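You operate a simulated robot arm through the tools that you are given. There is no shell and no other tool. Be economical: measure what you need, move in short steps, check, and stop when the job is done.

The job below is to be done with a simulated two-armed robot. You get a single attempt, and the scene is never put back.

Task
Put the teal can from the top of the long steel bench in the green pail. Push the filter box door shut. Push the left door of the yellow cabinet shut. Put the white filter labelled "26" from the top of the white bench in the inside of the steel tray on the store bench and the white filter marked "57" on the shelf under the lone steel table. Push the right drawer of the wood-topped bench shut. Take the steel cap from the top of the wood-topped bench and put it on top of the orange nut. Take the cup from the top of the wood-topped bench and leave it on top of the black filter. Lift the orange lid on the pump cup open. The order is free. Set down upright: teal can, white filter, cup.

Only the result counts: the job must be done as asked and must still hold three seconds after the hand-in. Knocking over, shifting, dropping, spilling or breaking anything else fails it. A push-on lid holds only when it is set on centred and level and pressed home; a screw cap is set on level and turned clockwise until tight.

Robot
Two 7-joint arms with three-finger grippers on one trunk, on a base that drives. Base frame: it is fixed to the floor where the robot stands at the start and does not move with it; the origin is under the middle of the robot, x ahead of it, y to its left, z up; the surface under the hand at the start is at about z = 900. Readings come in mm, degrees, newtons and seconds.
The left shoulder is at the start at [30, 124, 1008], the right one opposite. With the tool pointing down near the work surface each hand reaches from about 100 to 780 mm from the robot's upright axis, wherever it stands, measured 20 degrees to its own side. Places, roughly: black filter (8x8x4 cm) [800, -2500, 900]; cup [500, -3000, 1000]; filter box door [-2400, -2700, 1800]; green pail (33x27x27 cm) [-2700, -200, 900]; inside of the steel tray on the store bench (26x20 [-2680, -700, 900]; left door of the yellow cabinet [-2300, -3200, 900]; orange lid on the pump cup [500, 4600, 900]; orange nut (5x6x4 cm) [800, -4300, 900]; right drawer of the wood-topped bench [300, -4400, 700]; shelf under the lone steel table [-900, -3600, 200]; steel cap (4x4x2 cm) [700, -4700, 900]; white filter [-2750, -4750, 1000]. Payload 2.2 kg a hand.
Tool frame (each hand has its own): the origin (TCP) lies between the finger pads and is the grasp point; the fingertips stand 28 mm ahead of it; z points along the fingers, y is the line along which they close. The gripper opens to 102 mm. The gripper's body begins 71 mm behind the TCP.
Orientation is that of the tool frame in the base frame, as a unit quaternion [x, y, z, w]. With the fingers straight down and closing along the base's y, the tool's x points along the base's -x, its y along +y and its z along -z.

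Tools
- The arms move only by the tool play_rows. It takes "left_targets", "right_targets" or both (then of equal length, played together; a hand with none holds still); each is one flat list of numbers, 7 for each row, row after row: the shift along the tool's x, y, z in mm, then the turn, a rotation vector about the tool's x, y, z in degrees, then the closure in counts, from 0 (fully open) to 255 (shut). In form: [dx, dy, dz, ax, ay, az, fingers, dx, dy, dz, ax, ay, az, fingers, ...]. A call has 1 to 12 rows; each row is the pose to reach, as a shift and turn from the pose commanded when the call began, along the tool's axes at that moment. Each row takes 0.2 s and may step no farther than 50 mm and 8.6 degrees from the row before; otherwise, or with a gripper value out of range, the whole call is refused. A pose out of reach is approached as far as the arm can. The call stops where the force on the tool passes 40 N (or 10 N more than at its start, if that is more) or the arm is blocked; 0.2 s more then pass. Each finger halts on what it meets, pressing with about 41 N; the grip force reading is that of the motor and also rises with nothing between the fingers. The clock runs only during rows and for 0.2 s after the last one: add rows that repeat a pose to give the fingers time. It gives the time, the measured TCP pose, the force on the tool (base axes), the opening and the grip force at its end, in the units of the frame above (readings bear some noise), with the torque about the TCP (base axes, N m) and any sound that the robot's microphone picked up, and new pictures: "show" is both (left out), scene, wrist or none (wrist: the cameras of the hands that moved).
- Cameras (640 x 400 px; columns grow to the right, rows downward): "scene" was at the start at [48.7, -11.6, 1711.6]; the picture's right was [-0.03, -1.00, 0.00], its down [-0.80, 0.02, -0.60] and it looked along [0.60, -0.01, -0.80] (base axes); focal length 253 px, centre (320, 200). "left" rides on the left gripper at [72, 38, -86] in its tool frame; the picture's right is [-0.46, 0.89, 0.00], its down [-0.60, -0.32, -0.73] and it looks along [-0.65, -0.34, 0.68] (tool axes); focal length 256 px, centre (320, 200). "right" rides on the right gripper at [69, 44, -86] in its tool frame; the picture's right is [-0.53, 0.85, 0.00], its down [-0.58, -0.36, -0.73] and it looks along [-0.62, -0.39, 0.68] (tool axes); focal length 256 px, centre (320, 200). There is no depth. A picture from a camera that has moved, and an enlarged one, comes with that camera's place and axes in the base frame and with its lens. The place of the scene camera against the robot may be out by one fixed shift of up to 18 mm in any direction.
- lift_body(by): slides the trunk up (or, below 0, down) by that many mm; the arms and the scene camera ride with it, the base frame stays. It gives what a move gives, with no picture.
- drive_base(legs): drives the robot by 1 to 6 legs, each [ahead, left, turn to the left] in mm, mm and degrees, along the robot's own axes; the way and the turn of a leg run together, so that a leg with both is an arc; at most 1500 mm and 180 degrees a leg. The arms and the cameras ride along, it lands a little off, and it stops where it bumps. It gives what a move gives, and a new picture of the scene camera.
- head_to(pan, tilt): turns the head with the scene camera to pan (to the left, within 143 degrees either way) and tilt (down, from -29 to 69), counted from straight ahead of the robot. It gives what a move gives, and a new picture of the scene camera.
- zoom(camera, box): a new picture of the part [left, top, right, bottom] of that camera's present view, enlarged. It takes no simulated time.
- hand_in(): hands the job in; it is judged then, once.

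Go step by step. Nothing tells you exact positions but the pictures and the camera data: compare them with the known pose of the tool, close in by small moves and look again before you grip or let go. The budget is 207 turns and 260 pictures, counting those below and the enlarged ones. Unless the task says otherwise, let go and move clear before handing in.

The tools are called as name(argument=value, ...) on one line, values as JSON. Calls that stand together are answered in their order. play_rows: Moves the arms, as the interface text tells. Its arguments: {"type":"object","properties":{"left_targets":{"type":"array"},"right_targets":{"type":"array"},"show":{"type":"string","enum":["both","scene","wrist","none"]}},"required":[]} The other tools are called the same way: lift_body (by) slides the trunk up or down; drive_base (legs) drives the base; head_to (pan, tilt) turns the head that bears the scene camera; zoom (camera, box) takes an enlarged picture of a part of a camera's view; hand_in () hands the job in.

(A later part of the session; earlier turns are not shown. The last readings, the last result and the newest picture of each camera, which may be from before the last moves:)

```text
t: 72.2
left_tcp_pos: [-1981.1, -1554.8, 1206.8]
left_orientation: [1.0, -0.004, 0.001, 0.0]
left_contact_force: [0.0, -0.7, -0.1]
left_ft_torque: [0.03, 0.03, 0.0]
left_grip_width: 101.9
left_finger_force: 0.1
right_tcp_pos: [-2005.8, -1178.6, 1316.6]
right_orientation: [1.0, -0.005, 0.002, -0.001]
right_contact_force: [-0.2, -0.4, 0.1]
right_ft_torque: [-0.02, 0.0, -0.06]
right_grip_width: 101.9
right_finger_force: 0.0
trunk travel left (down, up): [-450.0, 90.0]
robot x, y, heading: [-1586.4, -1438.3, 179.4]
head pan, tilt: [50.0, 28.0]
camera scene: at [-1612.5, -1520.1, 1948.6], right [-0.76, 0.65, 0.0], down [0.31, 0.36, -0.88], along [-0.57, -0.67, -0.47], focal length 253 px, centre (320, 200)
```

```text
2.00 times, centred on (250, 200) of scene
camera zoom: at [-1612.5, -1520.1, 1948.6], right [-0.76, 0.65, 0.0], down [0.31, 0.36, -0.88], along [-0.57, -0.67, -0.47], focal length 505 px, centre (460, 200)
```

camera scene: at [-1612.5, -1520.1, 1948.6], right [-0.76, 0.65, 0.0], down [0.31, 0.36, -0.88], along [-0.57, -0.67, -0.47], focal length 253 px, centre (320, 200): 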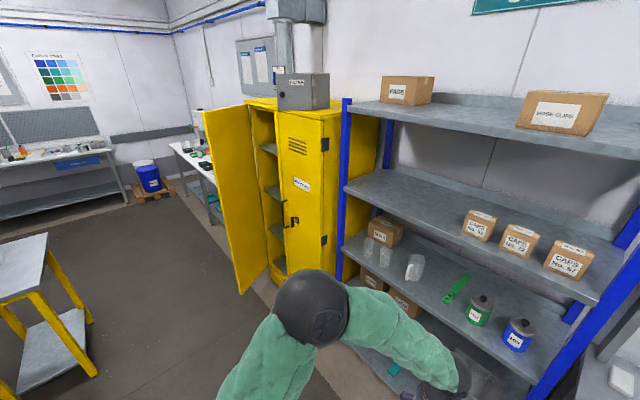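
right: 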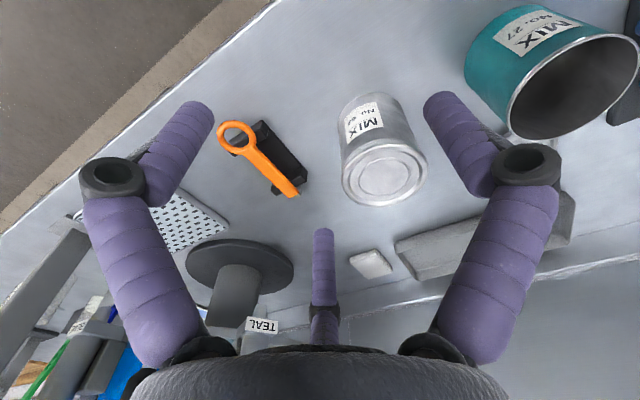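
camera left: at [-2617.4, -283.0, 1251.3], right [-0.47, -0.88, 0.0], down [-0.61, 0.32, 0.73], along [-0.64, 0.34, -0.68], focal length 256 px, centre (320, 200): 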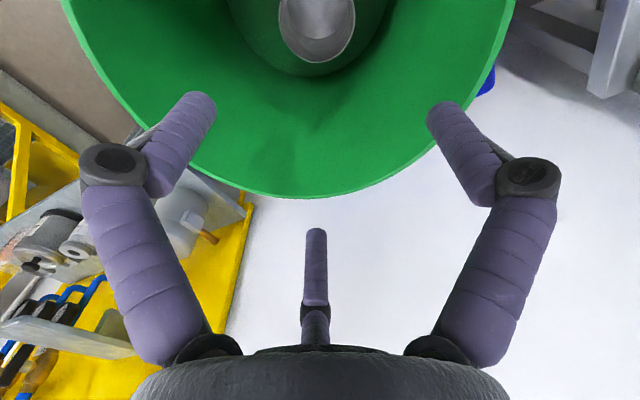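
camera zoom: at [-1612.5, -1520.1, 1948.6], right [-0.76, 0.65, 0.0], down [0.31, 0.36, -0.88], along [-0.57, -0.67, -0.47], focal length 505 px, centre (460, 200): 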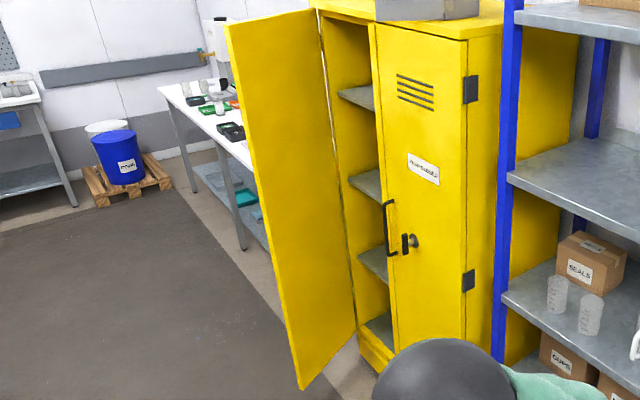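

The filter box has its hinges on the right and the door ajar on the left. I'm driving to stand in front of it.

drive_base(legs=[[0, 1250, 0.5]])

head_to(pan=0, tilt=15)

```text
t: 78.5
left_tcp_pos: [-1998.5, -2789.9, 1206.4]
left_orientation: [1.0, -0.008, 0.001, 0.0]
left_contact_force: [-1.1, 0.6, -0.5]
left_ft_torque: [-0.02, -0.01, -0.01]
left_grip_width: 102.3
left_finger_force: 0.0
right_tcp_pos: [-2021.4, -2411.3, 1316.7]
right_orientation: [1.0, -0.009, 0.002, 0.0]
right_contact_force: [-0.4, 0.7, 0.8]
right_ft_torque: [0.0, 0.0, -0.01]
right_grip_width: 102.0
right_finger_force: 0.0
trunk travel left (down, up): [-450.0, 90.0]
robot x, y, heading: [-1604.8, -2678.1, 178.9]
head pan, tilt: [50.0, 28.0]
camera scene: at [-1630.7, -2756.2, 1948.6], right [-0.75, 0.66, 0.0], down [0.31, 0.35, -0.88], along [-0.58, -0.67, -0.47], focal length 253 px, centre (320, 200)
```

scene: 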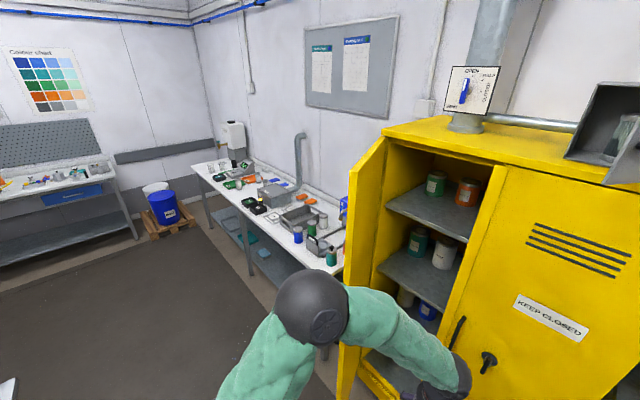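

```text
t: 79.7
left_tcp_pos: [-1998.7, -2790.2, 1206.6]
left_orientation: [1.0, -0.009, 0.002, 0.0]
left_contact_force: [-0.2, -0.4, 0.0]
left_ft_torque: [0.01, 0.0, 0.0]
left_grip_width: 102.2
left_finger_force: 0.1
right_tcp_pos: [-2021.8, -2411.2, 1316.7]
right_orientation: [1.0, -0.008, 0.002, 0.0]
right_contact_force: [0.6, -0.4, 0.5]
right_ft_torque: [-0.05, 0.02, -0.02]
right_grip_width: 102.0
right_finger_force: 0.1
trunk travel left (down, up): [-450.0, 90.0]
robot x, y, heading: [-1604.2, -2678.1, 179.1]
head pan, tilt: [0.0, 15.0]
camera scene: at [-1664.2, -2685.8, 1969.6], right [0.02, 1.0, 0.0], down [0.26, 0.0, -0.97], along [-0.97, 0.02, -0.26], focal length 253 px, centre (320, 200)
```

scene: 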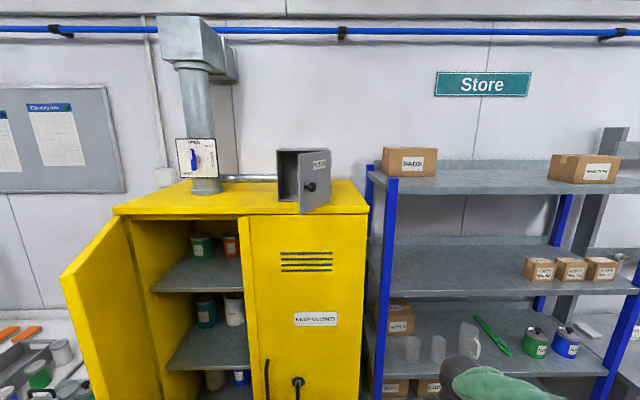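

The filter box door is hinged on the right and swung out roughly 60°. I'm zooming in to place it.

zoom(camera="scene", box=[240, 130, 380, 230])

```text
4.00 times, centred on (310, 180) of scene
camera zoom: at [-1664.2, -2685.8, 1969.6], right [0.02, 1.0, 0.0], down [0.26, 0.0, -0.97], along [-0.97, 0.02, -0.26], focal length 1011 px, centre (360, 280)
```

zoom: 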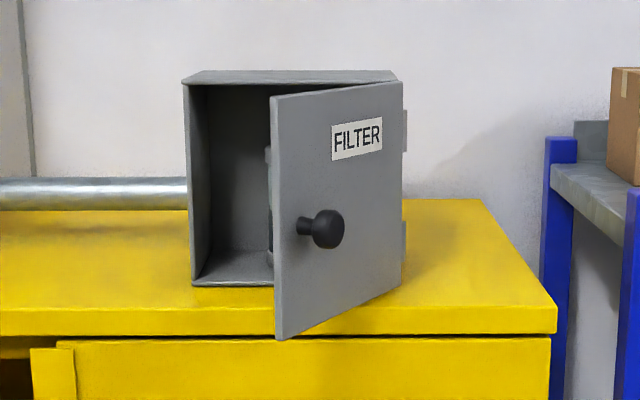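

The knob triangulates to [-2362, -2694, 1820] and the door hinge to about [-2473, -2637]. I'm raising the trunk and bringing the left hand up with the fingers pointing forward, above the knob's height.

lift_body(by=90)

play_rows(left_targets=[0, 0, -45, 0, -8.2, 0, 255, 0, 0, -90, 0, -16.4, 0, 255, 0, 0, -135, 0, -24.6, 0, 255, 0, 0, -180, 0, -32.8, 0, 255, 0, 0, -225, 0, -41, 0, 255, 0, 0, -270, 0, -49.2, 0, 255, 0, 0, -315, 0, -57.4, 0, 255, 0, 0, -360, 0, -65.6, 0, 255, 0, 0, -405, 0, -73.8, 0, 255, 0, 0, -450, 0, -82, 0, 255, 0, 0, -495, 0, -90, 0, 255, 0, 0, -540, 0, -90, 0, 255], show="scene")

```text
t: 80.9
left_tcp_pos: [-1998.7, -2789.2, 1296.5]
left_orientation: [1.0, -0.009, 0.0, 0.001]
left_contact_force: [0.2, -1.2, -0.1]
left_ft_torque: [0.0, -0.03, -0.02]
left_grip_width: 102.0
left_finger_force: 0.0
right_tcp_pos: [-2022.2, -2411.5, 1405.3]
right_orientation: [1.0, -0.008, 0.002, 0.0]
right_contact_force: [0.1, -0.4, 0.3]
right_ft_torque: [0.0, -0.06, 0.0]
right_grip_width: 102.0
right_finger_force: 0.1
trunk travel left (down, up): [-540.0, 0.0]
robot x, y, heading: [-1603.8, -2679.1, 179.0]
head pan, tilt: [0.0, 15.0]
```

```text
t: 83.5
left_tcp_pos: [-2000.1, -2791.6, 1839.0]
left_orientation: [0.707, -0.007, -0.707, -0.006]
left_contact_force: [0.4, 0.2, 0.1]
left_ft_torque: [-0.02, 0.0, 0.01]
left_grip_width: 2.1
left_finger_force: 31.7
right_tcp_pos: [-2022.0, -2410.9, 1406.6]
right_orientation: [1.0, -0.009, 0.001, 0.0]
right_contact_force: [0.1, 0.5, -0.2]
right_ft_torque: [0.0, 0.04, -0.03]
right_grip_width: 101.9
right_finger_force: 0.1
trunk travel left (down, up): [-540.0, 0.0]
robot x, y, heading: [-1605.0, -2675.1, 179.0]
head pan, tilt: [0.0, 15.0]
camera scene: at [-1664.5, -2685.3, 2059.7], right [0.02, 1.0, 0.0], down [0.26, 0.0, -0.97], along [-0.97, 0.02, -0.26], focal length 253 px, centre (320, 200)
```

scene: 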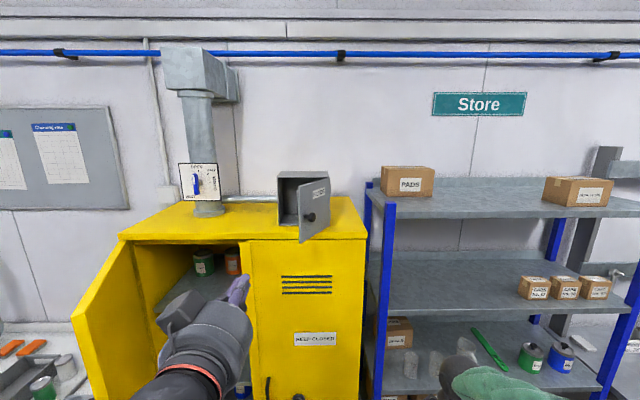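

The hand is horizontal and ready. I'm shifting it in line with the door's outer face, then driving in.

play_rows(left_targets=[-20, -40, 0, 0, 0, 0, 255, -40, -80, 0, 0, 0, 0, 255], show="none")

drive_base(legs=[[230, 0, 1]])

```text
t: 84.1
left_tcp_pos: [-1999.0, -2706.2, 1878.6]
left_orientation: [0.708, -0.007, -0.706, -0.005]
left_contact_force: [0.1, 0.9, 0.8]
left_ft_torque: [0.06, 0.01, 0.05]
left_grip_width: 2.1
left_finger_force: 31.5
right_tcp_pos: [-2023.1, -2408.3, 1405.8]
right_orientation: [1.0, -0.008, 0.002, 0.001]
right_contact_force: [0.6, 0.9, -0.4]
right_ft_torque: [-0.06, -0.02, -0.02]
right_grip_width: 101.9
right_finger_force: 0.1
trunk travel left (down, up): [-540.0, 0.0]
robot x, y, heading: [-1604.8, -2678.5, 178.8]
head pan, tilt: [0.0, 15.0]
```

```text
t: 85.8
left_tcp_pos: [-2230.3, -2714.8, 1878.5]
left_orientation: [0.708, -0.001, -0.706, 0.0]
left_contact_force: [-0.4, -0.1, -0.9]
left_ft_torque: [0.0, 0.01, 0.02]
left_grip_width: 2.3
left_finger_force: 31.7
right_tcp_pos: [-2258.6, -2416.1, 1406.5]
right_orientation: [1.0, -0.001, 0.001, -0.001]
right_contact_force: [0.0, -0.9, 0.3]
right_ft_torque: [0.04, -0.03, -0.01]
right_grip_width: 101.8
right_finger_force: 0.1
trunk travel left (down, up): [-540.0, 0.0]
robot x, y, heading: [-1838.0, -2675.2, 179.6]
head pan, tilt: [0.0, 15.0]
camera scene: at [-1896.7, -2684.4, 2059.7], right [0.0, 1.0, 0.0], down [0.26, 0.0, -0.97], along [-0.97, 0.0, -0.26], focal length 253 px, centre (320, 200)
```

scene: 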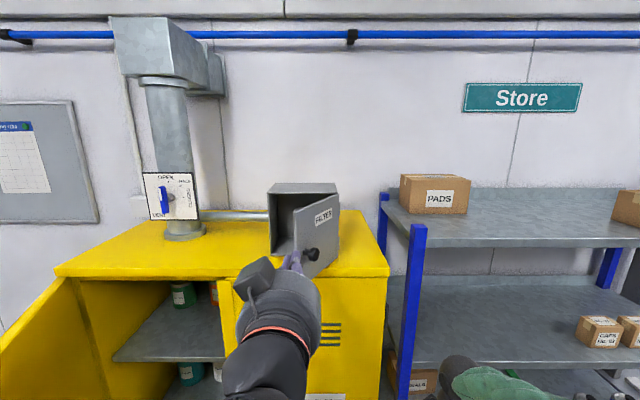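

The tip is just in front of the door's free edge. I'm pushing in along an arc.

play_rows(left_targets=[0, -10, 40, 0, 0, 0, 255, 0, -10, 75, 0, 0, 0, 255, 0, -8, 100, 0, 0, 0, 255, 0, 5, 120, 0, 0, 0, 255, 0, 20, 135, 0, 0, 0, 255, 0, 35, 150, 0, 0, 0, 255], show="scene")

```text
t: 87.2
left_tcp_pos: [-2380.4, -2750.7, 1879.3]
left_orientation: [0.708, 0.0, -0.706, 0.0]
left_contact_force: [-0.6, 0.0, 0.1]
left_ft_torque: [0.04, 0.0, -0.01]
left_grip_width: 2.2
left_finger_force: 31.0
right_tcp_pos: [-2258.1, -2417.1, 1406.1]
right_orientation: [1.0, 0.0, 0.002, 0.0]
right_contact_force: [-0.6, -0.6, -0.3]
right_ft_torque: [0.01, 0.0, -0.03]
right_grip_width: 102.1
right_finger_force: 0.0
trunk travel left (down, up): [-540.0, 0.0]
robot x, y, heading: [-1835.7, -2674.5, 179.9]
head pan, tilt: [0.0, 15.0]
camera scene: at [-1897.8, -2685.1, 2059.6], right [0.0, 1.0, 0.0], down [0.26, 0.0, -0.97], along [-0.97, 0.0, -0.26], focal length 253 px, centre (320, 200)
```

scene: 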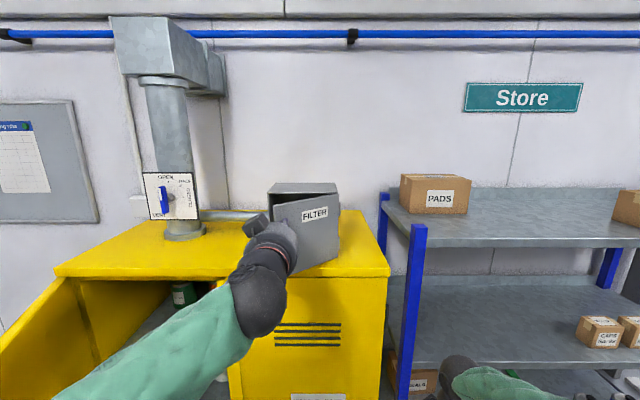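

The door is swinging shut with little resistance. I'm continuing to the frame in finer steps.

play_rows(left_targets=[0, 10, 20, 0, 0, 0, 255, 0, 18, 40, 0, 0, 0, 255, 0, 22, 52, 0, 0, 0, 255, 0, 22, 57, 0, 0, 0, 255, 0, 22, 61, 0, 0, 0, 255, 0, 22, 64, 0, 0, 0, 255], show="scene")

```text
t: 88.7
left_tcp_pos: [-2445.4, -2772.3, 1879.5]
left_orientation: [0.707, 0.0, -0.707, 0.0]
left_contact_force: [0.2, 0.1, 0.4]
left_ft_torque: [-0.03, 0.0, 0.04]
left_grip_width: 2.3
left_finger_force: 31.6
right_tcp_pos: [-2258.1, -2415.6, 1405.2]
right_orientation: [1.0, 0.0, 0.001, 0.0]
right_contact_force: [0.4, 0.1, 0.0]
right_ft_torque: [0.01, 0.01, 0.01]
right_grip_width: 102.0
right_finger_force: 0.1
trunk travel left (down, up): [-540.0, 0.0]
robot x, y, heading: [-1835.6, -2674.9, 179.9]
head pan, tilt: [0.0, 15.0]
camera scene: at [-1897.7, -2684.4, 2059.6], right [0.0, 1.0, 0.0], down [0.26, 0.0, -0.97], along [-0.97, 0.0, -0.26], focal length 253 px, centre (320, 200)
```

scene: 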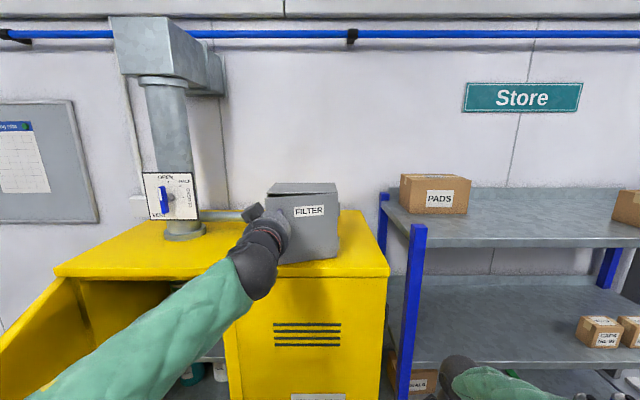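

zoom(camera="scene", box=[235, 165, 365, 275])

zoom(camera="left", box=[0, 0, 640, 400])

```text
3.64 times, centred on (300, 220) of scene
camera zoom: at [-1897.7, -2684.4, 2059.6], right [0.0, 1.0, 0.0], down [0.26, 0.0, -0.97], along [-0.97, 0.0, -0.26], focal length 919 px, centre (393, 127)
```

zoom: 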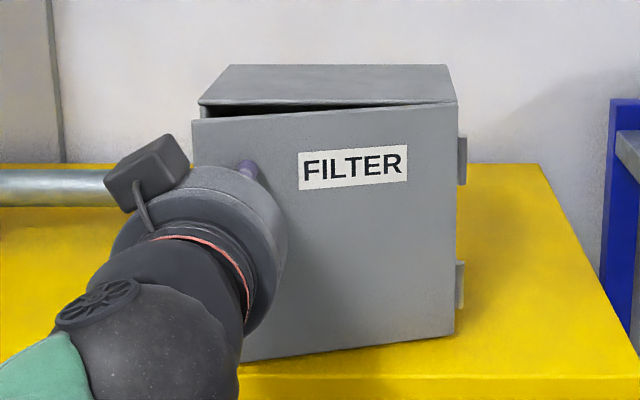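

```text
1.00 times, centred on (320, 200) of left (not enlarged: the box is as wide or as high as the picture)
camera zoom: at [-2360.2, -2809.9, 1807.3], right [0.0, -0.88, 0.47], down [0.73, 0.32, 0.6], along [-0.68, 0.34, 0.65], focal length 256 px, centre (320, 200)
```

zoom: 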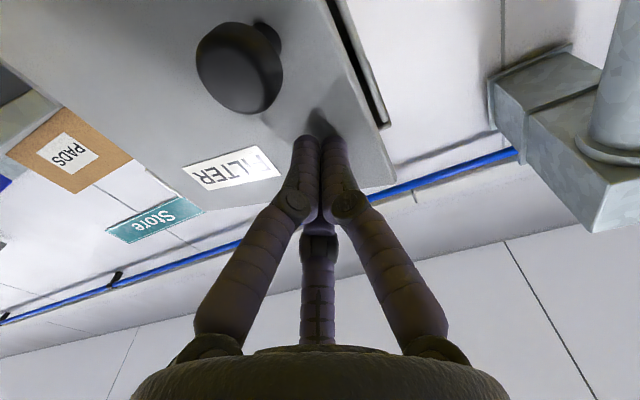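

The door still stands a couple of centimetres off the frame. Pushing on gently.

play_rows(left_targets=[0, 0, 4, 0, 0, 0, 255, 0, 0, 8, 0, 0, 0, 255, 0, 0, 12, 0, 0, 0, 255, 0, 0, 15, 0, 0, 0, 255, 0, 0, 18, 0, 0, 0, 255, 0, 0, 20, 0, 0, 0, 255], show="none")

zoom(camera="scene", box=[235, 165, 365, 275])

```text
t: 90.0
left_tcp_pos: [-2463.6, -2773.3, 1878.3]
left_orientation: [0.708, 0.0, -0.707, 0.0]
left_contact_force: [0.2, -0.2, 0.0]
left_ft_torque: [0.0, 0.02, -0.02]
left_grip_width: 2.1
left_finger_force: 30.9
right_tcp_pos: [-2258.3, -2416.4, 1406.2]
right_orientation: [1.0, 0.0, 0.002, 0.0]
right_contact_force: [-0.9, 0.3, -0.2]
right_ft_torque: [0.01, 0.01, -0.01]
right_grip_width: 101.9
right_finger_force: 0.0
trunk travel left (down, up): [-540.0, 0.0]
robot x, y, heading: [-1841.3, -2675.4, 179.9]
head pan, tilt: [0.0, 15.0]
```

```text
3.64 times, centred on (300, 220) of scene
camera zoom: at [-1897.6, -2684.5, 2059.6], right [0.0, 1.0, 0.0], down [0.26, 0.0, -0.97], along [-0.97, 0.0, -0.26], focal length 919 px, centre (393, 127)
```

zoom: 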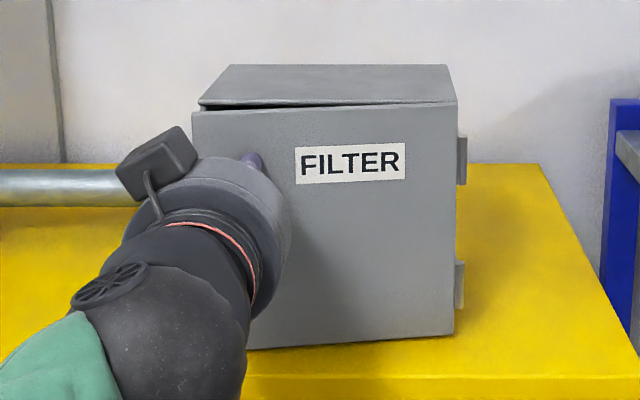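

Still a small gap, so I'm pushing a bit further.

play_rows(left_targets=[0, 0, 4, 0, 0, 0, 255, 0, 0, 8, 0, 0, 0, 255, 0, 0, 11, 0, 0, 0, 255, 0, 0, 14, 0, 0, 0, 255, 0, 0, 16, 0, 0, 0, 255], show="none")

zoom(camera="scene", box=[235, 165, 365, 275])

```text
t: 91.2
left_tcp_pos: [-2480.2, -2771.6, 1878.3]
left_orientation: [0.708, -0.001, -0.706, 0.0]
left_contact_force: [-0.1, 0.2, -0.7]
left_ft_torque: [-0.04, -0.02, 0.0]
left_grip_width: 1.9
left_finger_force: 32.0
right_tcp_pos: [-2258.7, -2416.3, 1405.7]
right_orientation: [1.0, 0.0, 0.002, 0.0]
right_contact_force: [0.1, 0.1, 0.0]
right_ft_torque: [-0.01, 0.01, -0.02]
right_grip_width: 101.8
right_finger_force: 0.0
trunk travel left (down, up): [-540.0, 0.0]
robot x, y, heading: [-1841.1, -2674.8, 179.9]
head pan, tilt: [0.0, 15.0]
```

```text
3.64 times, centred on (300, 220) of scene
camera zoom: at [-1897.8, -2684.3, 2059.6], right [0.0, 1.0, 0.0], down [0.26, 0.0, -0.97], along [-0.97, 0.0, -0.26], focal length 919 px, centre (393, 127)
```

zoom: 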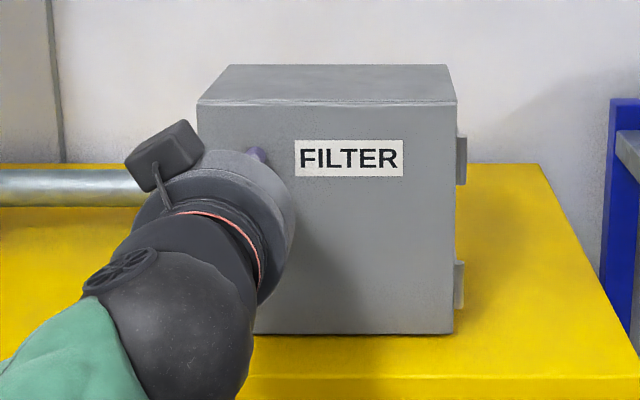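

That looks flush; a last few millimetres to feel the stop.

play_rows(left_targets=[0, 0, 2, 0, 0, 0, 255, 0, 0, 4, 0, 0, 0, 255, 0, 0, 5, 0, 0, 0, 255], show="none")

zoom(camera="scene", box=[235, 165, 365, 275])

```text
t: 92.0
left_tcp_pos: [-2487.3, -2771.1, 1878.3]
left_orientation: [0.708, 0.0, -0.706, 0.0]
left_contact_force: [-0.1, 0.1, 0.6]
left_ft_torque: [0.01, 0.0, -0.04]
left_grip_width: 2.0
left_finger_force: 32.0
right_tcp_pos: [-2258.4, -2415.8, 1406.3]
right_orientation: [1.0, 0.0, 0.002, 0.001]
right_contact_force: [0.2, 0.1, -0.6]
right_ft_torque: [0.02, -0.01, 0.01]
right_grip_width: 102.0
right_finger_force: 0.0
trunk travel left (down, up): [-540.0, 0.0]
robot x, y, heading: [-1835.9, -2673.6, 180.0]
head pan, tilt: [0.0, 15.0]
```

```text
3.64 times, centred on (300, 220) of scene
camera zoom: at [-1897.5, -2684.6, 2059.6], right [0.0, 1.0, 0.0], down [0.26, 0.0, -0.97], along [-0.97, 0.0, -0.26], focal length 919 px, centre (393, 127)
```

zoom: 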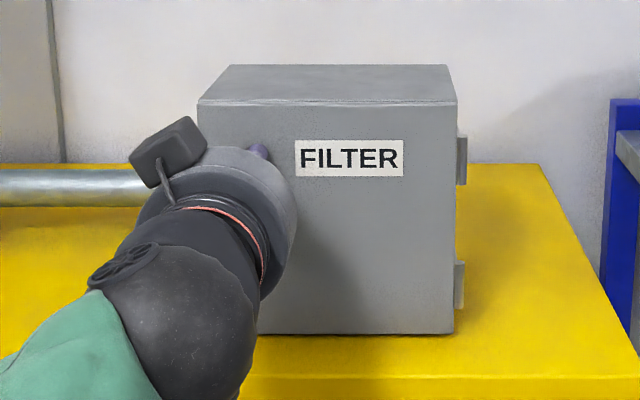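

The door may have snapped shut ahead of the finger. I'm advancing slightly to confirm it's at its stop.

play_rows(left_targets=[0, 0, 3, 0, 0, 0, 255, 0, 0, 6, 0, 0, 0, 255, 0, 0, 8, 0, 0, 0, 255, 0, 0, 10, 0, 0, 0, 255], show="wrist")

```text
t: 93.0
left_tcp_pos: [-2490.4, -2773.3, 1879.2]
left_orientation: [-0.707, 0.0, 0.707, -0.001]
left_contact_force: [21.9, -1.6, -7.9]
left_ft_torque: [0.06, -0.24, -0.13]
left_grip_width: 1.9
left_finger_force: 32.0
right_tcp_pos: [-2254.3, -2417.0, 1406.8]
right_orientation: [1.0, 0.001, 0.0, 0.0]
right_contact_force: [-0.2, -0.6, 0.3]
right_ft_torque: [0.02, -0.01, 0.01]
right_grip_width: 102.0
right_finger_force: 0.1
trunk travel left (down, up): [-540.0, 0.0]
robot x, y, heading: [-1839.9, -2679.7, 180.1]
head pan, tilt: [0.0, 15.0]
camera left: at [-2404.8, -2809.7, 1806.2], right [0.0, -0.89, 0.47], down [0.73, 0.32, 0.6], along [-0.68, 0.34, 0.65], focal length 256 px, centre (320, 200)
```

left: 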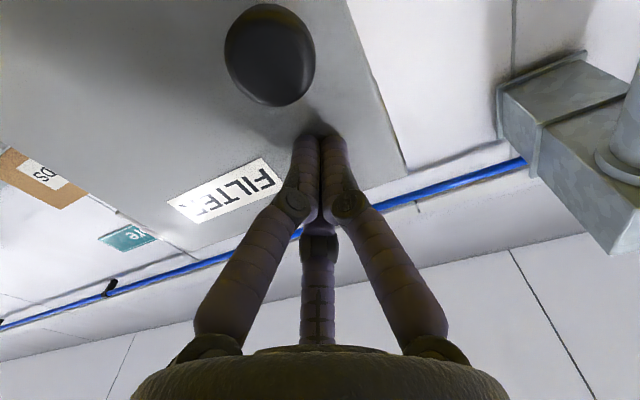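

The door is shut and at its stop. I'm backing off and bringing the hand back and down to about z 1300 for the cabinet door, whose free edge is near [-2088, -3125].

drive_base(legs=[[-250, 0, 0]])

play_rows(left_targets=[0, 0, -40, 0, 0, 0, 255, 20, 0, -80, 0, 0, 0, 255, 60, 0, -105, 0, 0, 0, 255, 100, 0, -130, 0, 0, 0, 255, 140, 0, -155, 0, 0, 0, 255, 180, 0, -180, 0, 0, 0, 255, 225, 0, -200, 0, 0, 0, 255, 270, 0, -215, 0, 0, 0, 255, 315, 0, -225, 0, 0, 0, 255, 360, 0, -230, 0, 0, 0, 255, 405, 0, -235, 0, 0, 0, 255, 450, 0, -235, 0, 0, 0, 255], show="none")

head_to(pan=35, tilt=30)

```text
t: 94.9
left_tcp_pos: [-2242.5, -2768.1, 1875.3]
left_orientation: [0.709, -0.003, -0.705, -0.002]
left_contact_force: [0.4, -0.1, 0.2]
left_ft_torque: [-0.02, 0.02, 0.01]
left_grip_width: 2.0
left_finger_force: 31.0
right_tcp_pos: [-2002.3, -2414.8, 1405.6]
right_orientation: [1.0, -0.004, 0.002, 0.0]
right_contact_force: [-0.8, 0.7, -0.4]
right_ft_torque: [0.03, -0.02, 0.01]
right_grip_width: 102.1
right_finger_force: 0.0
trunk travel left (down, up): [-540.0, 0.0]
robot x, y, heading: [-1582.4, -2674.9, 179.3]
head pan, tilt: [0.0, 15.0]
camera scene: at [-1643.7, -2685.3, 2059.6], right [0.01, 1.0, 0.0], down [0.26, 0.0, -0.97], along [-0.97, 0.01, -0.26], focal length 253 px, centre (320, 200)
```

scene: 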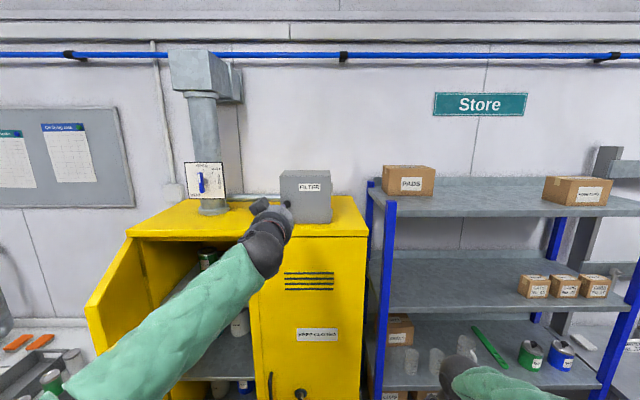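

```text
t: 97.5
left_tcp_pos: [-2005.1, -2766.3, 1427.6]
left_orientation: [0.707, -0.004, -0.707, -0.004]
left_contact_force: [0.5, 1.0, -0.8]
left_ft_torque: [-0.01, -0.03, -0.01]
left_grip_width: 2.2
left_finger_force: 31.5
right_tcp_pos: [-2002.9, -2413.1, 1405.6]
right_orientation: [1.0, -0.003, 0.002, 0.001]
right_contact_force: [0.3, 0.2, -1.0]
right_ft_torque: [-0.02, -0.02, -0.01]
right_grip_width: 101.9
right_finger_force: 0.1
trunk travel left (down, up): [-540.0, 0.0]
robot x, y, heading: [-1588.2, -2676.4, 179.4]
head pan, tilt: [0.0, 15.0]
```

```text
t: 98.5
left_tcp_pos: [-2005.3, -2767.3, 1428.9]
left_orientation: [0.708, -0.002, -0.706, -0.002]
left_contact_force: [-0.3, 1.0, 0.3]
left_ft_torque: [-0.01, 0.01, -0.04]
left_grip_width: 2.2
left_finger_force: 30.9
right_tcp_pos: [-2002.3, -2414.5, 1406.8]
right_orientation: [1.0, -0.004, 0.002, -0.001]
right_contact_force: [-0.3, -0.6, 0.3]
right_ft_torque: [0.03, 0.02, 0.03]
right_grip_width: 102.1
right_finger_force: 0.0
trunk travel left (down, up): [-540.0, 0.0]
robot x, y, heading: [-1584.8, -2676.7, 179.5]
head pan, tilt: [35.0, 30.0]
camera scene: at [-1624.4, -2737.0, 2035.5], right [-0.57, 0.82, 0.0], down [0.41, 0.28, -0.87], along [-0.71, -0.49, -0.5], focal length 253 px, centre (320, 200)
```

scene: 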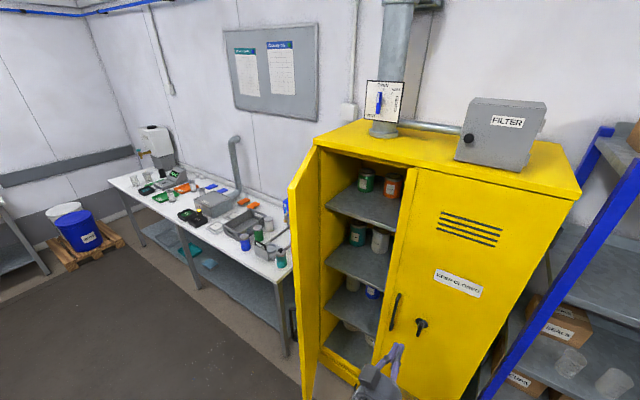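

I'm strafing left so I can reach around the open door, then moving the hand beyond its free edge.

drive_base(legs=[[-20, 280, 0.5]])

play_rows(left_targets=[0, 45, 0, 0, 0, 0, 255, 0, 90, 0, 0, 0, 0, 255, 0, 135, 0, 0, 0, 0, 255, 0, 180, 0, 0, 0, 0, 255, 0, 200, 0, 0, 0, 0, 255])

```text
t: 100.4
left_tcp_pos: [-1986.7, -3042.0, 1430.4]
left_orientation: [0.708, 0.001, -0.706, 0.002]
left_contact_force: [0.3, -0.2, 0.7]
left_ft_torque: [-0.02, -0.01, 0.0]
left_grip_width: 2.1
left_finger_force: 31.4
right_tcp_pos: [-1987.0, -2688.7, 1405.3]
right_orientation: [1.0, 0.001, 0.002, 0.0]
right_contact_force: [0.4, 0.4, 0.4]
right_ft_torque: [-0.02, 0.0, 0.0]
right_grip_width: 102.1
right_finger_force: 0.0
trunk travel left (down, up): [-540.0, 0.0]
robot x, y, heading: [-1565.6, -2948.1, -179.9]
head pan, tilt: [35.0, 30.0]
camera scene: at [-1604.8, -3007.6, 2035.5], right [-0.57, 0.82, 0.0], down [0.41, 0.29, -0.87], along [-0.71, -0.5, -0.5], focal length 253 px, centre (320, 200)
```

scene: 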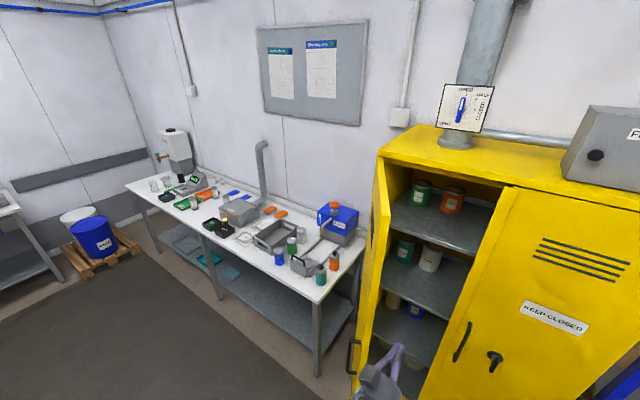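

```text
t: 101.6
left_tcp_pos: [-1974.8, -3104.8, 1466.5]
left_orientation: [0.709, 0.002, -0.705, 0.003]
left_contact_force: [0.0, 0.0, -0.1]
left_ft_torque: [0.0, -0.07, -0.03]
left_grip_width: 2.1
left_finger_force: 31.7
left hand out of reach, approached as far as the arm can: row 1, 2, 3, 4, 5
right_tcp_pos: [-1985.9, -2689.3, 1406.3]
right_orientation: [1.0, 0.001, 0.001, 0.0]
right_contact_force: [-0.6, -0.3, -0.7]
right_ft_torque: [-0.01, -0.02, -0.01]
right_grip_width: 102.1
right_finger_force: 0.1
trunk travel left (down, up): [-540.0, 0.0]
robot x, y, heading: [-1563.0, -2951.2, -179.5]
head pan, tilt: [35.0, 30.0]
camera scene: at [-1604.9, -3009.0, 2035.4], right [-0.57, 0.82, 0.0], down [0.41, 0.29, -0.87], along [-0.71, -0.5, -0.5], focal length 253 px, centre (320, 200)
camera left: at [-1889.4, -3142.2, 1394.6], right [0.0, -0.88, 0.47], down [0.73, 0.32, 0.61], along [-0.69, 0.34, 0.64], focal length 256 px, centre (320, 200)
```

scene: 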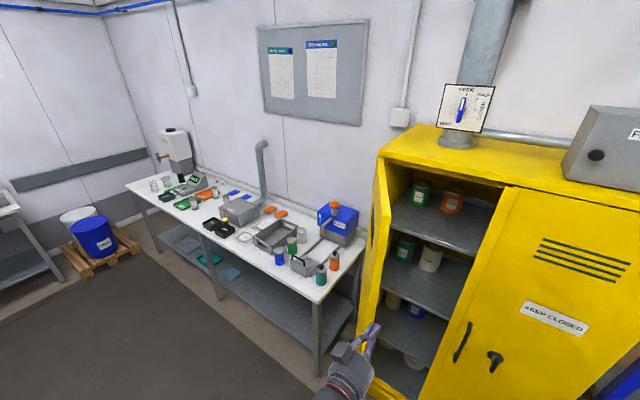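
left: 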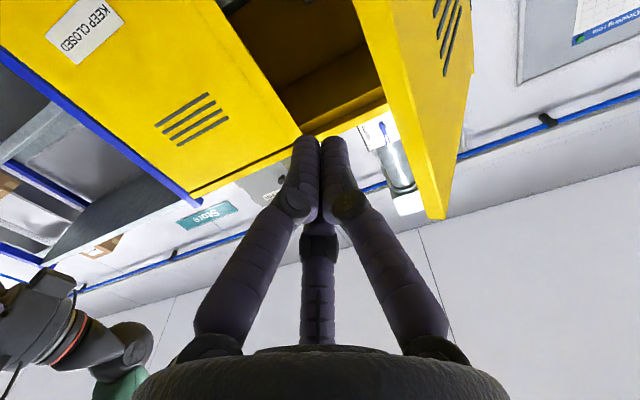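

The wrist limit stops the arm, so I'll use the base. The door's free edge is near [-2116, -3156], so I'm strafing 150 mm further left.

drive_base(legs=[[0, 155, 0]])

zoom(camera="left", box=[0, 0, 640, 400])

```text
t: 103.0
left_tcp_pos: [-1975.2, -3260.8, 1467.2]
left_orientation: [0.709, 0.001, -0.706, 0.003]
left_contact_force: [-0.2, 1.2, -0.1]
left_ft_torque: [-0.02, 0.0, 0.0]
left_grip_width: 1.9
left_finger_force: 32.0
right_tcp_pos: [-1985.1, -2846.2, 1405.9]
right_orientation: [1.0, 0.001, 0.002, 0.001]
right_contact_force: [-0.2, 0.0, 0.0]
right_ft_torque: [-0.06, 0.02, -0.02]
right_grip_width: 102.2
right_finger_force: 0.1
trunk travel left (down, up): [-540.0, 0.0]
robot x, y, heading: [-1563.5, -3104.4, -179.9]
head pan, tilt: [35.0, 30.0]
camera scene: at [-1604.5, -3164.8, 2035.5], right [-0.57, 0.82, 0.0], down [0.41, 0.29, -0.87], along [-0.71, -0.5, -0.5], focal length 253 px, centre (320, 200)
```

scene: 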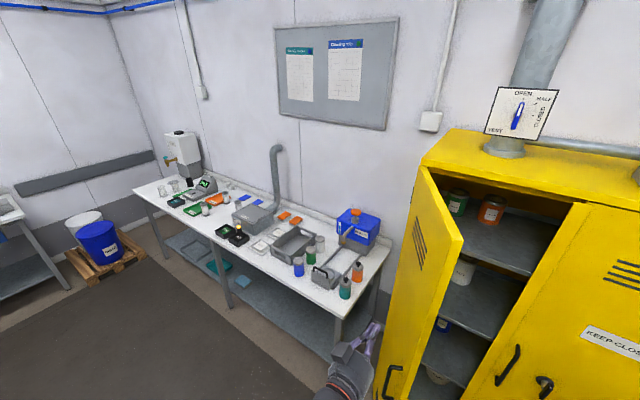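

```text
1.00 times, centred on (320, 200) of left (not enlarged: the box is as wide or as high as the picture)
camera zoom: at [-1889.3, -3298.9, 1395.1], right [0.0, -0.88, 0.47], down [0.73, 0.32, 0.61], along [-0.69, 0.34, 0.64], focal length 256 px, centre (320, 200)
```

zoom: 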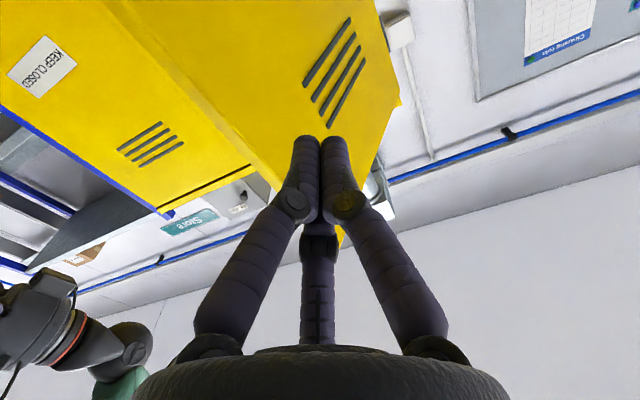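

The hand is on the outer side of the door now. I'm moving forward past its edge and sweeping it to the right.

drive_base(legs=[[130, 0, 0]])

play_rows(left_targets=[0, -35, 5, 0, 0, 0, 255, 0, -70, 12, 0, 0, 0, 255, 0, -105, 32, 0, 0, 0, 255, 0, -138, 55, 0, 0, 0, 255, 0, -168, 83, 0, 0, 0, 255, 0, -193, 113, 0, 0, 0, 255], show="scene")

```text
t: 104.3
left_tcp_pos: [-2103.5, -3261.5, 1466.3]
left_orientation: [0.708, 0.0, -0.706, 0.001]
left_contact_force: [-0.4, -0.6, -0.1]
left_ft_torque: [0.02, -0.03, -0.02]
left_grip_width: 2.0
left_finger_force: 31.6
right_tcp_pos: [-2111.7, -2847.0, 1405.8]
right_orientation: [1.0, -0.002, 0.001, 0.001]
right_contact_force: [0.4, 0.5, 0.5]
right_ft_torque: [0.0, 0.03, -0.01]
right_grip_width: 102.0
right_finger_force: 0.0
trunk travel left (down, up): [-540.0, 0.0]
robot x, y, heading: [-1691.1, -3108.2, 179.8]
head pan, tilt: [35.0, 30.0]
camera scene: at [-1731.0, -3167.5, 2035.5], right [-0.57, 0.82, 0.0], down [0.41, 0.29, -0.87], along [-0.71, -0.49, -0.5], focal length 253 px, centre (320, 200)
```

scene: 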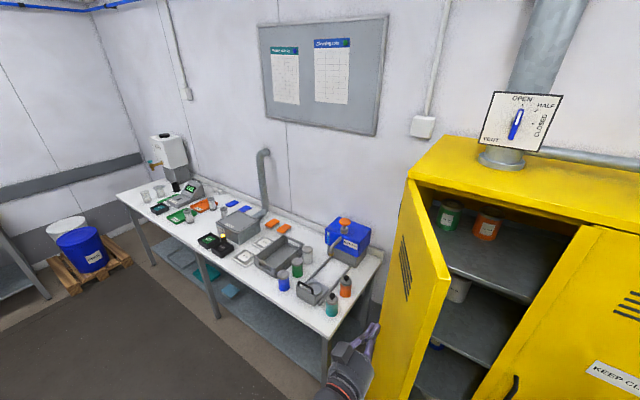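

```text
t: 105.7
left_tcp_pos: [-2218.3, -3064.7, 1466.6]
left_orientation: [0.709, 0.0, -0.705, 0.001]
left_contact_force: [-0.7, 1.1, -0.4]
left_ft_torque: [0.01, -0.02, 0.03]
left_grip_width: 1.9
left_finger_force: 31.6
right_tcp_pos: [-2113.3, -2843.3, 1406.2]
right_orientation: [1.0, -0.001, 0.002, 0.001]
right_contact_force: [-0.4, 0.0, -0.3]
right_ft_torque: [-0.05, -0.04, -0.04]
right_grip_width: 101.9
right_finger_force: 0.1
trunk travel left (down, up): [-540.0, 0.0]
robot x, y, heading: [-1696.9, -3108.1, 179.7]
head pan, tilt: [35.0, 30.0]
camera scene: at [-1735.5, -3164.2, 2035.4], right [-0.57, 0.82, 0.0], down [0.41, 0.28, -0.87], along [-0.71, -0.49, -0.5], focal length 253 px, centre (320, 200)
```

scene: 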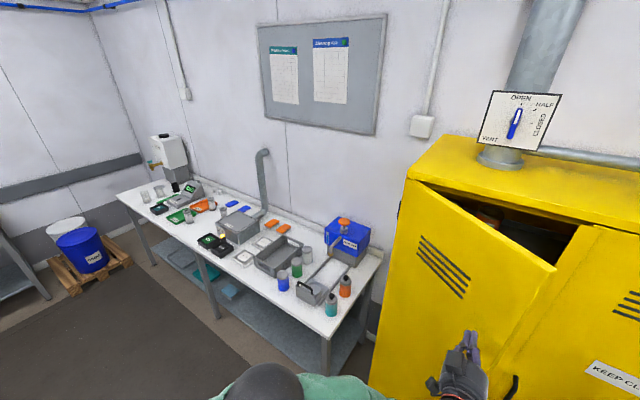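

The door is following nicely. Continuing to close it.

play_rows(left_targets=[0, -20, 35, 0, 0, 0, 255, 0, -36, 70, 0, 0, 0, 255, 0, -44, 95, 0, 0, 0, 255, 0, -49, 120, 0, 0, 0, 255, 0, -52, 140, 0, 0, 0, 255], show="scene")

```text
t: 106.9
left_tcp_pos: [-2357.8, -3016.4, 1463.4]
left_orientation: [0.709, 0.001, -0.705, 0.001]
left_contact_force: [-0.5, -0.7, -1.0]
left_ft_torque: [0.0, 0.0, 0.01]
left_grip_width: 2.2
left_finger_force: 31.6
right_tcp_pos: [-2113.7, -2843.8, 1405.6]
right_orientation: [1.0, -0.002, 0.002, -0.001]
right_contact_force: [0.1, 0.2, 0.6]
right_ft_torque: [0.01, -0.01, 0.03]
right_grip_width: 101.8
right_finger_force: 0.1
trunk travel left (down, up): [-540.0, 0.0]
robot x, y, heading: [-1691.2, -3104.7, 179.9]
head pan, tilt: [35.0, 30.0]
camera scene: at [-1735.0, -3166.5, 2035.4], right [-0.57, 0.82, 0.0], down [0.41, 0.29, -0.87], along [-0.71, -0.49, -0.5], focal length 253 px, centre (320, 200)
```

scene: 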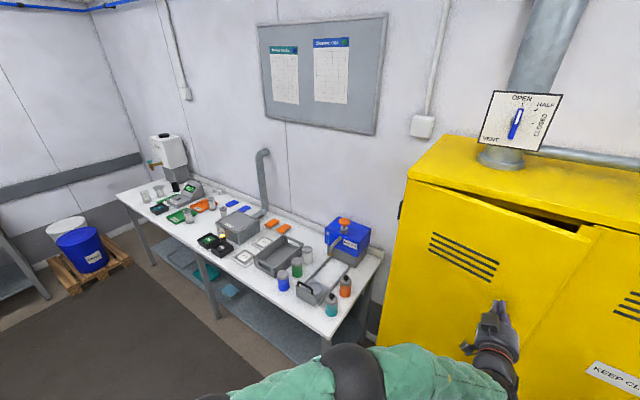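

Nearly shut. Pushing the last centimetres, and it will stop on resistance.

play_rows(left_targets=[0, -2, 15, 0, 0, 0, 255, 0, -4, 25, 0, 0, 0, 255, 0, -4, 32, 0, 0, 0, 255, 0, -4, 38, 0, 0, 0, 255, 0, -4, 44, 0, 0, 0, 255, 0, -4, 50, 0, 0, 0, 255, 0, -4, 55, 0, 0, 0, 255, 0, -4, 60, 0, 0, 0, 255], show="scene")

```text
t: 108.7
left_tcp_pos: [-2417.8, -3013.3, 1464.7]
left_orientation: [0.709, 0.0, -0.705, 0.001]
left_contact_force: [0.5, -0.3, -0.3]
left_ft_torque: [-0.01, 0.01, 0.03]
left_grip_width: 2.2
left_finger_force: 31.1
right_tcp_pos: [-2112.1, -2845.1, 1406.7]
right_orientation: [1.0, -0.002, 0.002, -0.001]
right_contact_force: [-0.1, 0.5, -0.9]
right_ft_torque: [0.02, 0.01, 0.03]
right_grip_width: 102.1
right_finger_force: 0.1
trunk travel left (down, up): [-540.0, 0.0]
robot x, y, heading: [-1693.7, -3107.1, 180.2]
head pan, tilt: [35.0, 30.0]
camera scene: at [-1732.8, -3166.6, 2035.4], right [-0.57, 0.82, 0.0], down [0.41, 0.29, -0.87], along [-0.71, -0.49, -0.5], focal length 253 px, centre (320, 200)
```

scene: 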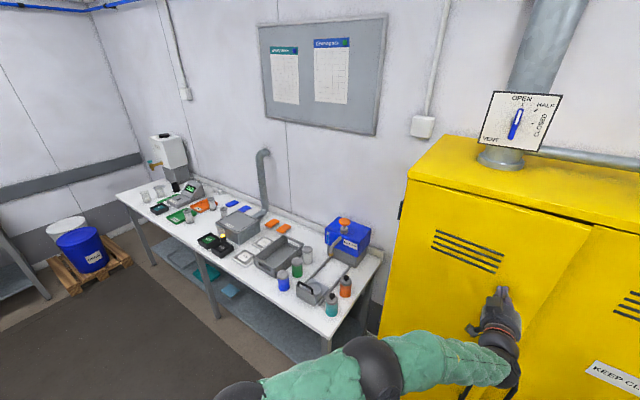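

It looks shut but I feel no stop yet, so a little more.

play_rows(left_targets=[0, 0, 5, 0, 0, 0, 255, 0, 0, 9, 0, 0, 0, 255, 0, 0, 13, 0, 0, 0, 255, 0, 0, 16, 0, 0, 0, 255, 0, 0, 19, 0, 0, 0, 255, 0, 0, 22, 0, 0, 0, 255], show="none")

zoom(camera="scene", box=[380, 120, 640, 320])

```text
t: 110.1
left_tcp_pos: [-2440.2, -3012.6, 1463.3]
left_orientation: [0.709, 0.001, -0.705, 0.002]
left_contact_force: [0.0, -0.1, -0.3]
left_ft_torque: [-0.01, 0.02, -0.03]
left_grip_width: 2.2
left_finger_force: 30.7
right_tcp_pos: [-2112.8, -2845.4, 1407.6]
right_orientation: [1.0, -0.002, 0.002, 0.0]
right_contact_force: [-0.2, -0.3, 0.1]
right_ft_torque: [0.0, 0.0, 0.01]
right_grip_width: 102.5
right_finger_force: 0.0
trunk travel left (down, up): [-540.0, 0.0]
robot x, y, heading: [-1697.4, -3105.1, 179.8]
head pan, tilt: [35.0, 30.0]
```

```text
2.00 times, centred on (510, 220) of scene
camera zoom: at [-1732.9, -3166.4, 2035.4], right [-0.57, 0.82, 0.0], down [0.41, 0.29, -0.87], along [-0.71, -0.49, -0.5], focal length 505 px, centre (-60, 160)
```

zoom: 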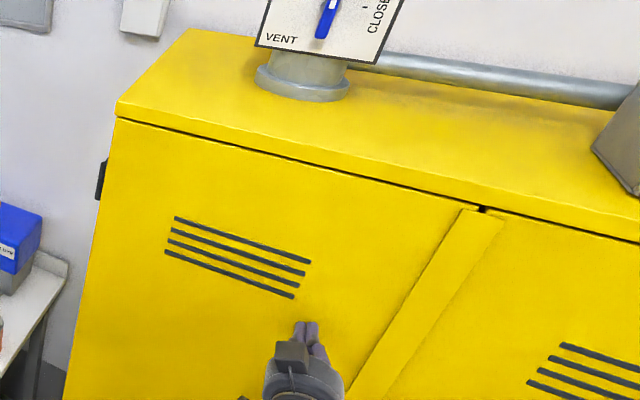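

Essentially flush. I'm advancing until I feel contact.

play_rows(left_targets=[0, 0, 3, 0, 0, 0, 255, 0, 0, 6, 0, 0, 0, 255, 0, 0, 9, 0, 0, 0, 255, 0, 0, 12, 0, 0, 0, 255, 0, 0, 15, 0, 0, 0, 255, 0, 0, 18, 0, 0, 0, 255], show="none")

zoom(camera="scene", box=[380, 120, 640, 320])

```text
t: 111.4
left_tcp_pos: [-2443.7, -3011.8, 1464.6]
left_orientation: [0.709, -0.002, -0.706, -0.001]
left_contact_force: [30.1, -4.8, 4.9]
left_ft_torque: [0.02, 0.35, 0.18]
left_grip_width: 5.9
left_finger_force: 31.6
right_tcp_pos: [-2104.3, -2847.3, 1409.2]
right_orientation: [1.0, -0.002, 0.0, -0.001]
right_contact_force: [-0.6, -0.2, -0.6]
right_ft_torque: [-0.01, 0.03, 0.0]
right_grip_width: 102.2
right_finger_force: 0.1
trunk travel left (down, up): [-540.0, 0.0]
robot x, y, heading: [-1693.0, -3105.3, 179.8]
head pan, tilt: [35.0, 30.0]
stopped in row 6 (left hand): the force on the tool passed its limit at 43 N (the readings are from after the stop); the commanded pose is now the measured one
```

```text
2.00 times, centred on (510, 220) of scene
camera zoom: at [-1722.5, -3169.2, 2035.7], right [-0.57, 0.82, 0.0], down [0.41, 0.29, -0.87], along [-0.71, -0.49, -0.5], focal length 505 px, centre (-60, 160)
```

zoom: 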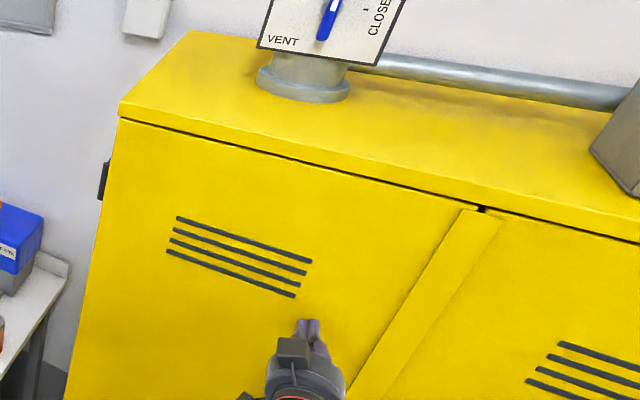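

The cabinet door is firmly shut. I'm backing off, turning the hand down again, and then looking toward the white bench.

drive_base(legs=[[-130, 0, 0]])

play_rows(left_targets=[0, 5, -15, 0, 8.2, 0, 255, 0, 10, -30, 0, 16.4, 0, 255, 0, 15, -45, 0, 24.6, 0, 200, 0, 20, -60, 0, 32.8, 0, 100, 0, 25, -75, 0, 41, 0, 0, 0, 35, -90, 0, 49.2, 0, 0, 0, 45, -105, 0, 57.4, 0, 0, 0, 55, -120, 0, 65.6, 0, 0, 0, 65, -135, 0, 73.8, 0, 0, 0, 75, -150, 0, 82, 0, 0, 0, 85, -165, 0, 90, 0, 0], show="none")

head_to(pan=65, tilt=25)

```text
t: 112.6
left_tcp_pos: [-2323.5, -3010.5, 1460.3]
left_orientation: [0.71, -0.002, -0.704, 0.0]
left_contact_force: [0.6, 1.0, 0.1]
left_ft_torque: [0.01, -0.01, -0.04]
left_grip_width: 2.1
left_finger_force: 31.5
right_tcp_pos: [-1983.8, -2845.8, 1404.9]
right_orientation: [1.0, -0.002, 0.003, 0.0]
right_contact_force: [0.1, 0.1, 0.3]
right_ft_torque: [0.01, 0.03, 0.0]
right_grip_width: 101.9
right_finger_force: 0.0
trunk travel left (down, up): [-540.0, 0.0]
robot x, y, heading: [-1563.3, -3105.3, 179.5]
head pan, tilt: [35.0, 30.0]
camera scene: at [-1604.6, -3167.3, 2035.4], right [-0.57, 0.82, 0.0], down [0.41, 0.28, -0.87], along [-0.71, -0.49, -0.5], focal length 253 px, centre (320, 200)
```

scene: 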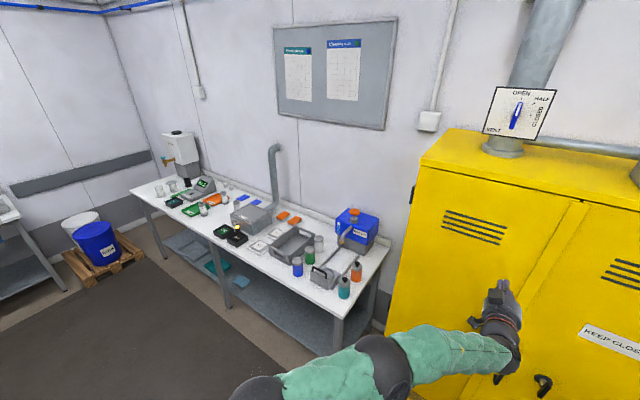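

```text
t: 115.0
left_tcp_pos: [-2160.8, -3095.5, 1460.0]
left_orientation: [1.0, -0.002, 0.005, 0.001]
left_contact_force: [-0.7, 0.0, 0.0]
left_ft_torque: [-0.02, -0.02, -0.06]
left_grip_width: 101.8
left_finger_force: 0.1
right_tcp_pos: [-1984.7, -2845.1, 1405.7]
right_orientation: [1.0, -0.002, 0.003, 0.0]
right_contact_force: [-0.7, 0.0, -0.1]
right_ft_torque: [0.0, -0.02, 0.04]
right_grip_width: 102.1
right_finger_force: 0.0
trunk travel left (down, up): [-540.0, 0.0]
robot x, y, heading: [-1565.7, -3102.3, 179.8]
head pan, tilt: [35.0, 30.0]
```

```text
t: 116.0
left_tcp_pos: [-2159.4, -3096.1, 1460.5]
left_orientation: [1.0, -0.002, 0.005, 0.0]
left_contact_force: [0.5, 0.3, 1.5]
left_ft_torque: [0.01, 0.0, -0.04]
left_grip_width: 101.8
left_finger_force: 0.1
right_tcp_pos: [-1983.3, -2846.0, 1405.2]
right_orientation: [1.0, -0.002, 0.002, -0.001]
right_contact_force: [0.7, -0.3, 0.2]
right_ft_torque: [0.03, -0.03, -0.01]
right_grip_width: 102.1
right_finger_force: 0.1
trunk travel left (down, up): [-540.0, 0.0]
robot x, y, heading: [-1562.9, -3109.0, 179.6]
head pan, tilt: [65.0, 25.0]
camera scene: at [-1569.7, -3199.0, 2043.4], right [-0.9, 0.43, 0.0], down [0.18, 0.38, -0.91], along [-0.39, -0.82, -0.42], focal length 253 px, centre (320, 200)
```

scene: 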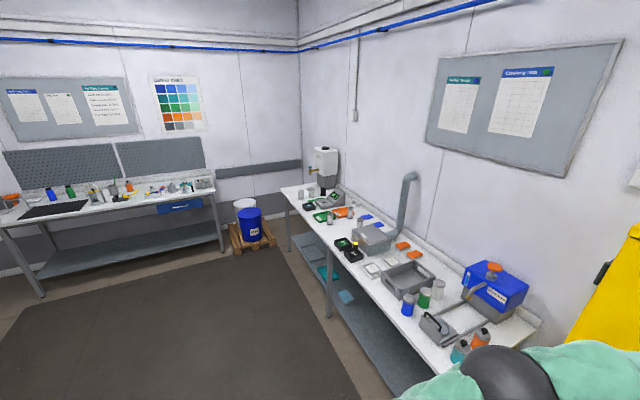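

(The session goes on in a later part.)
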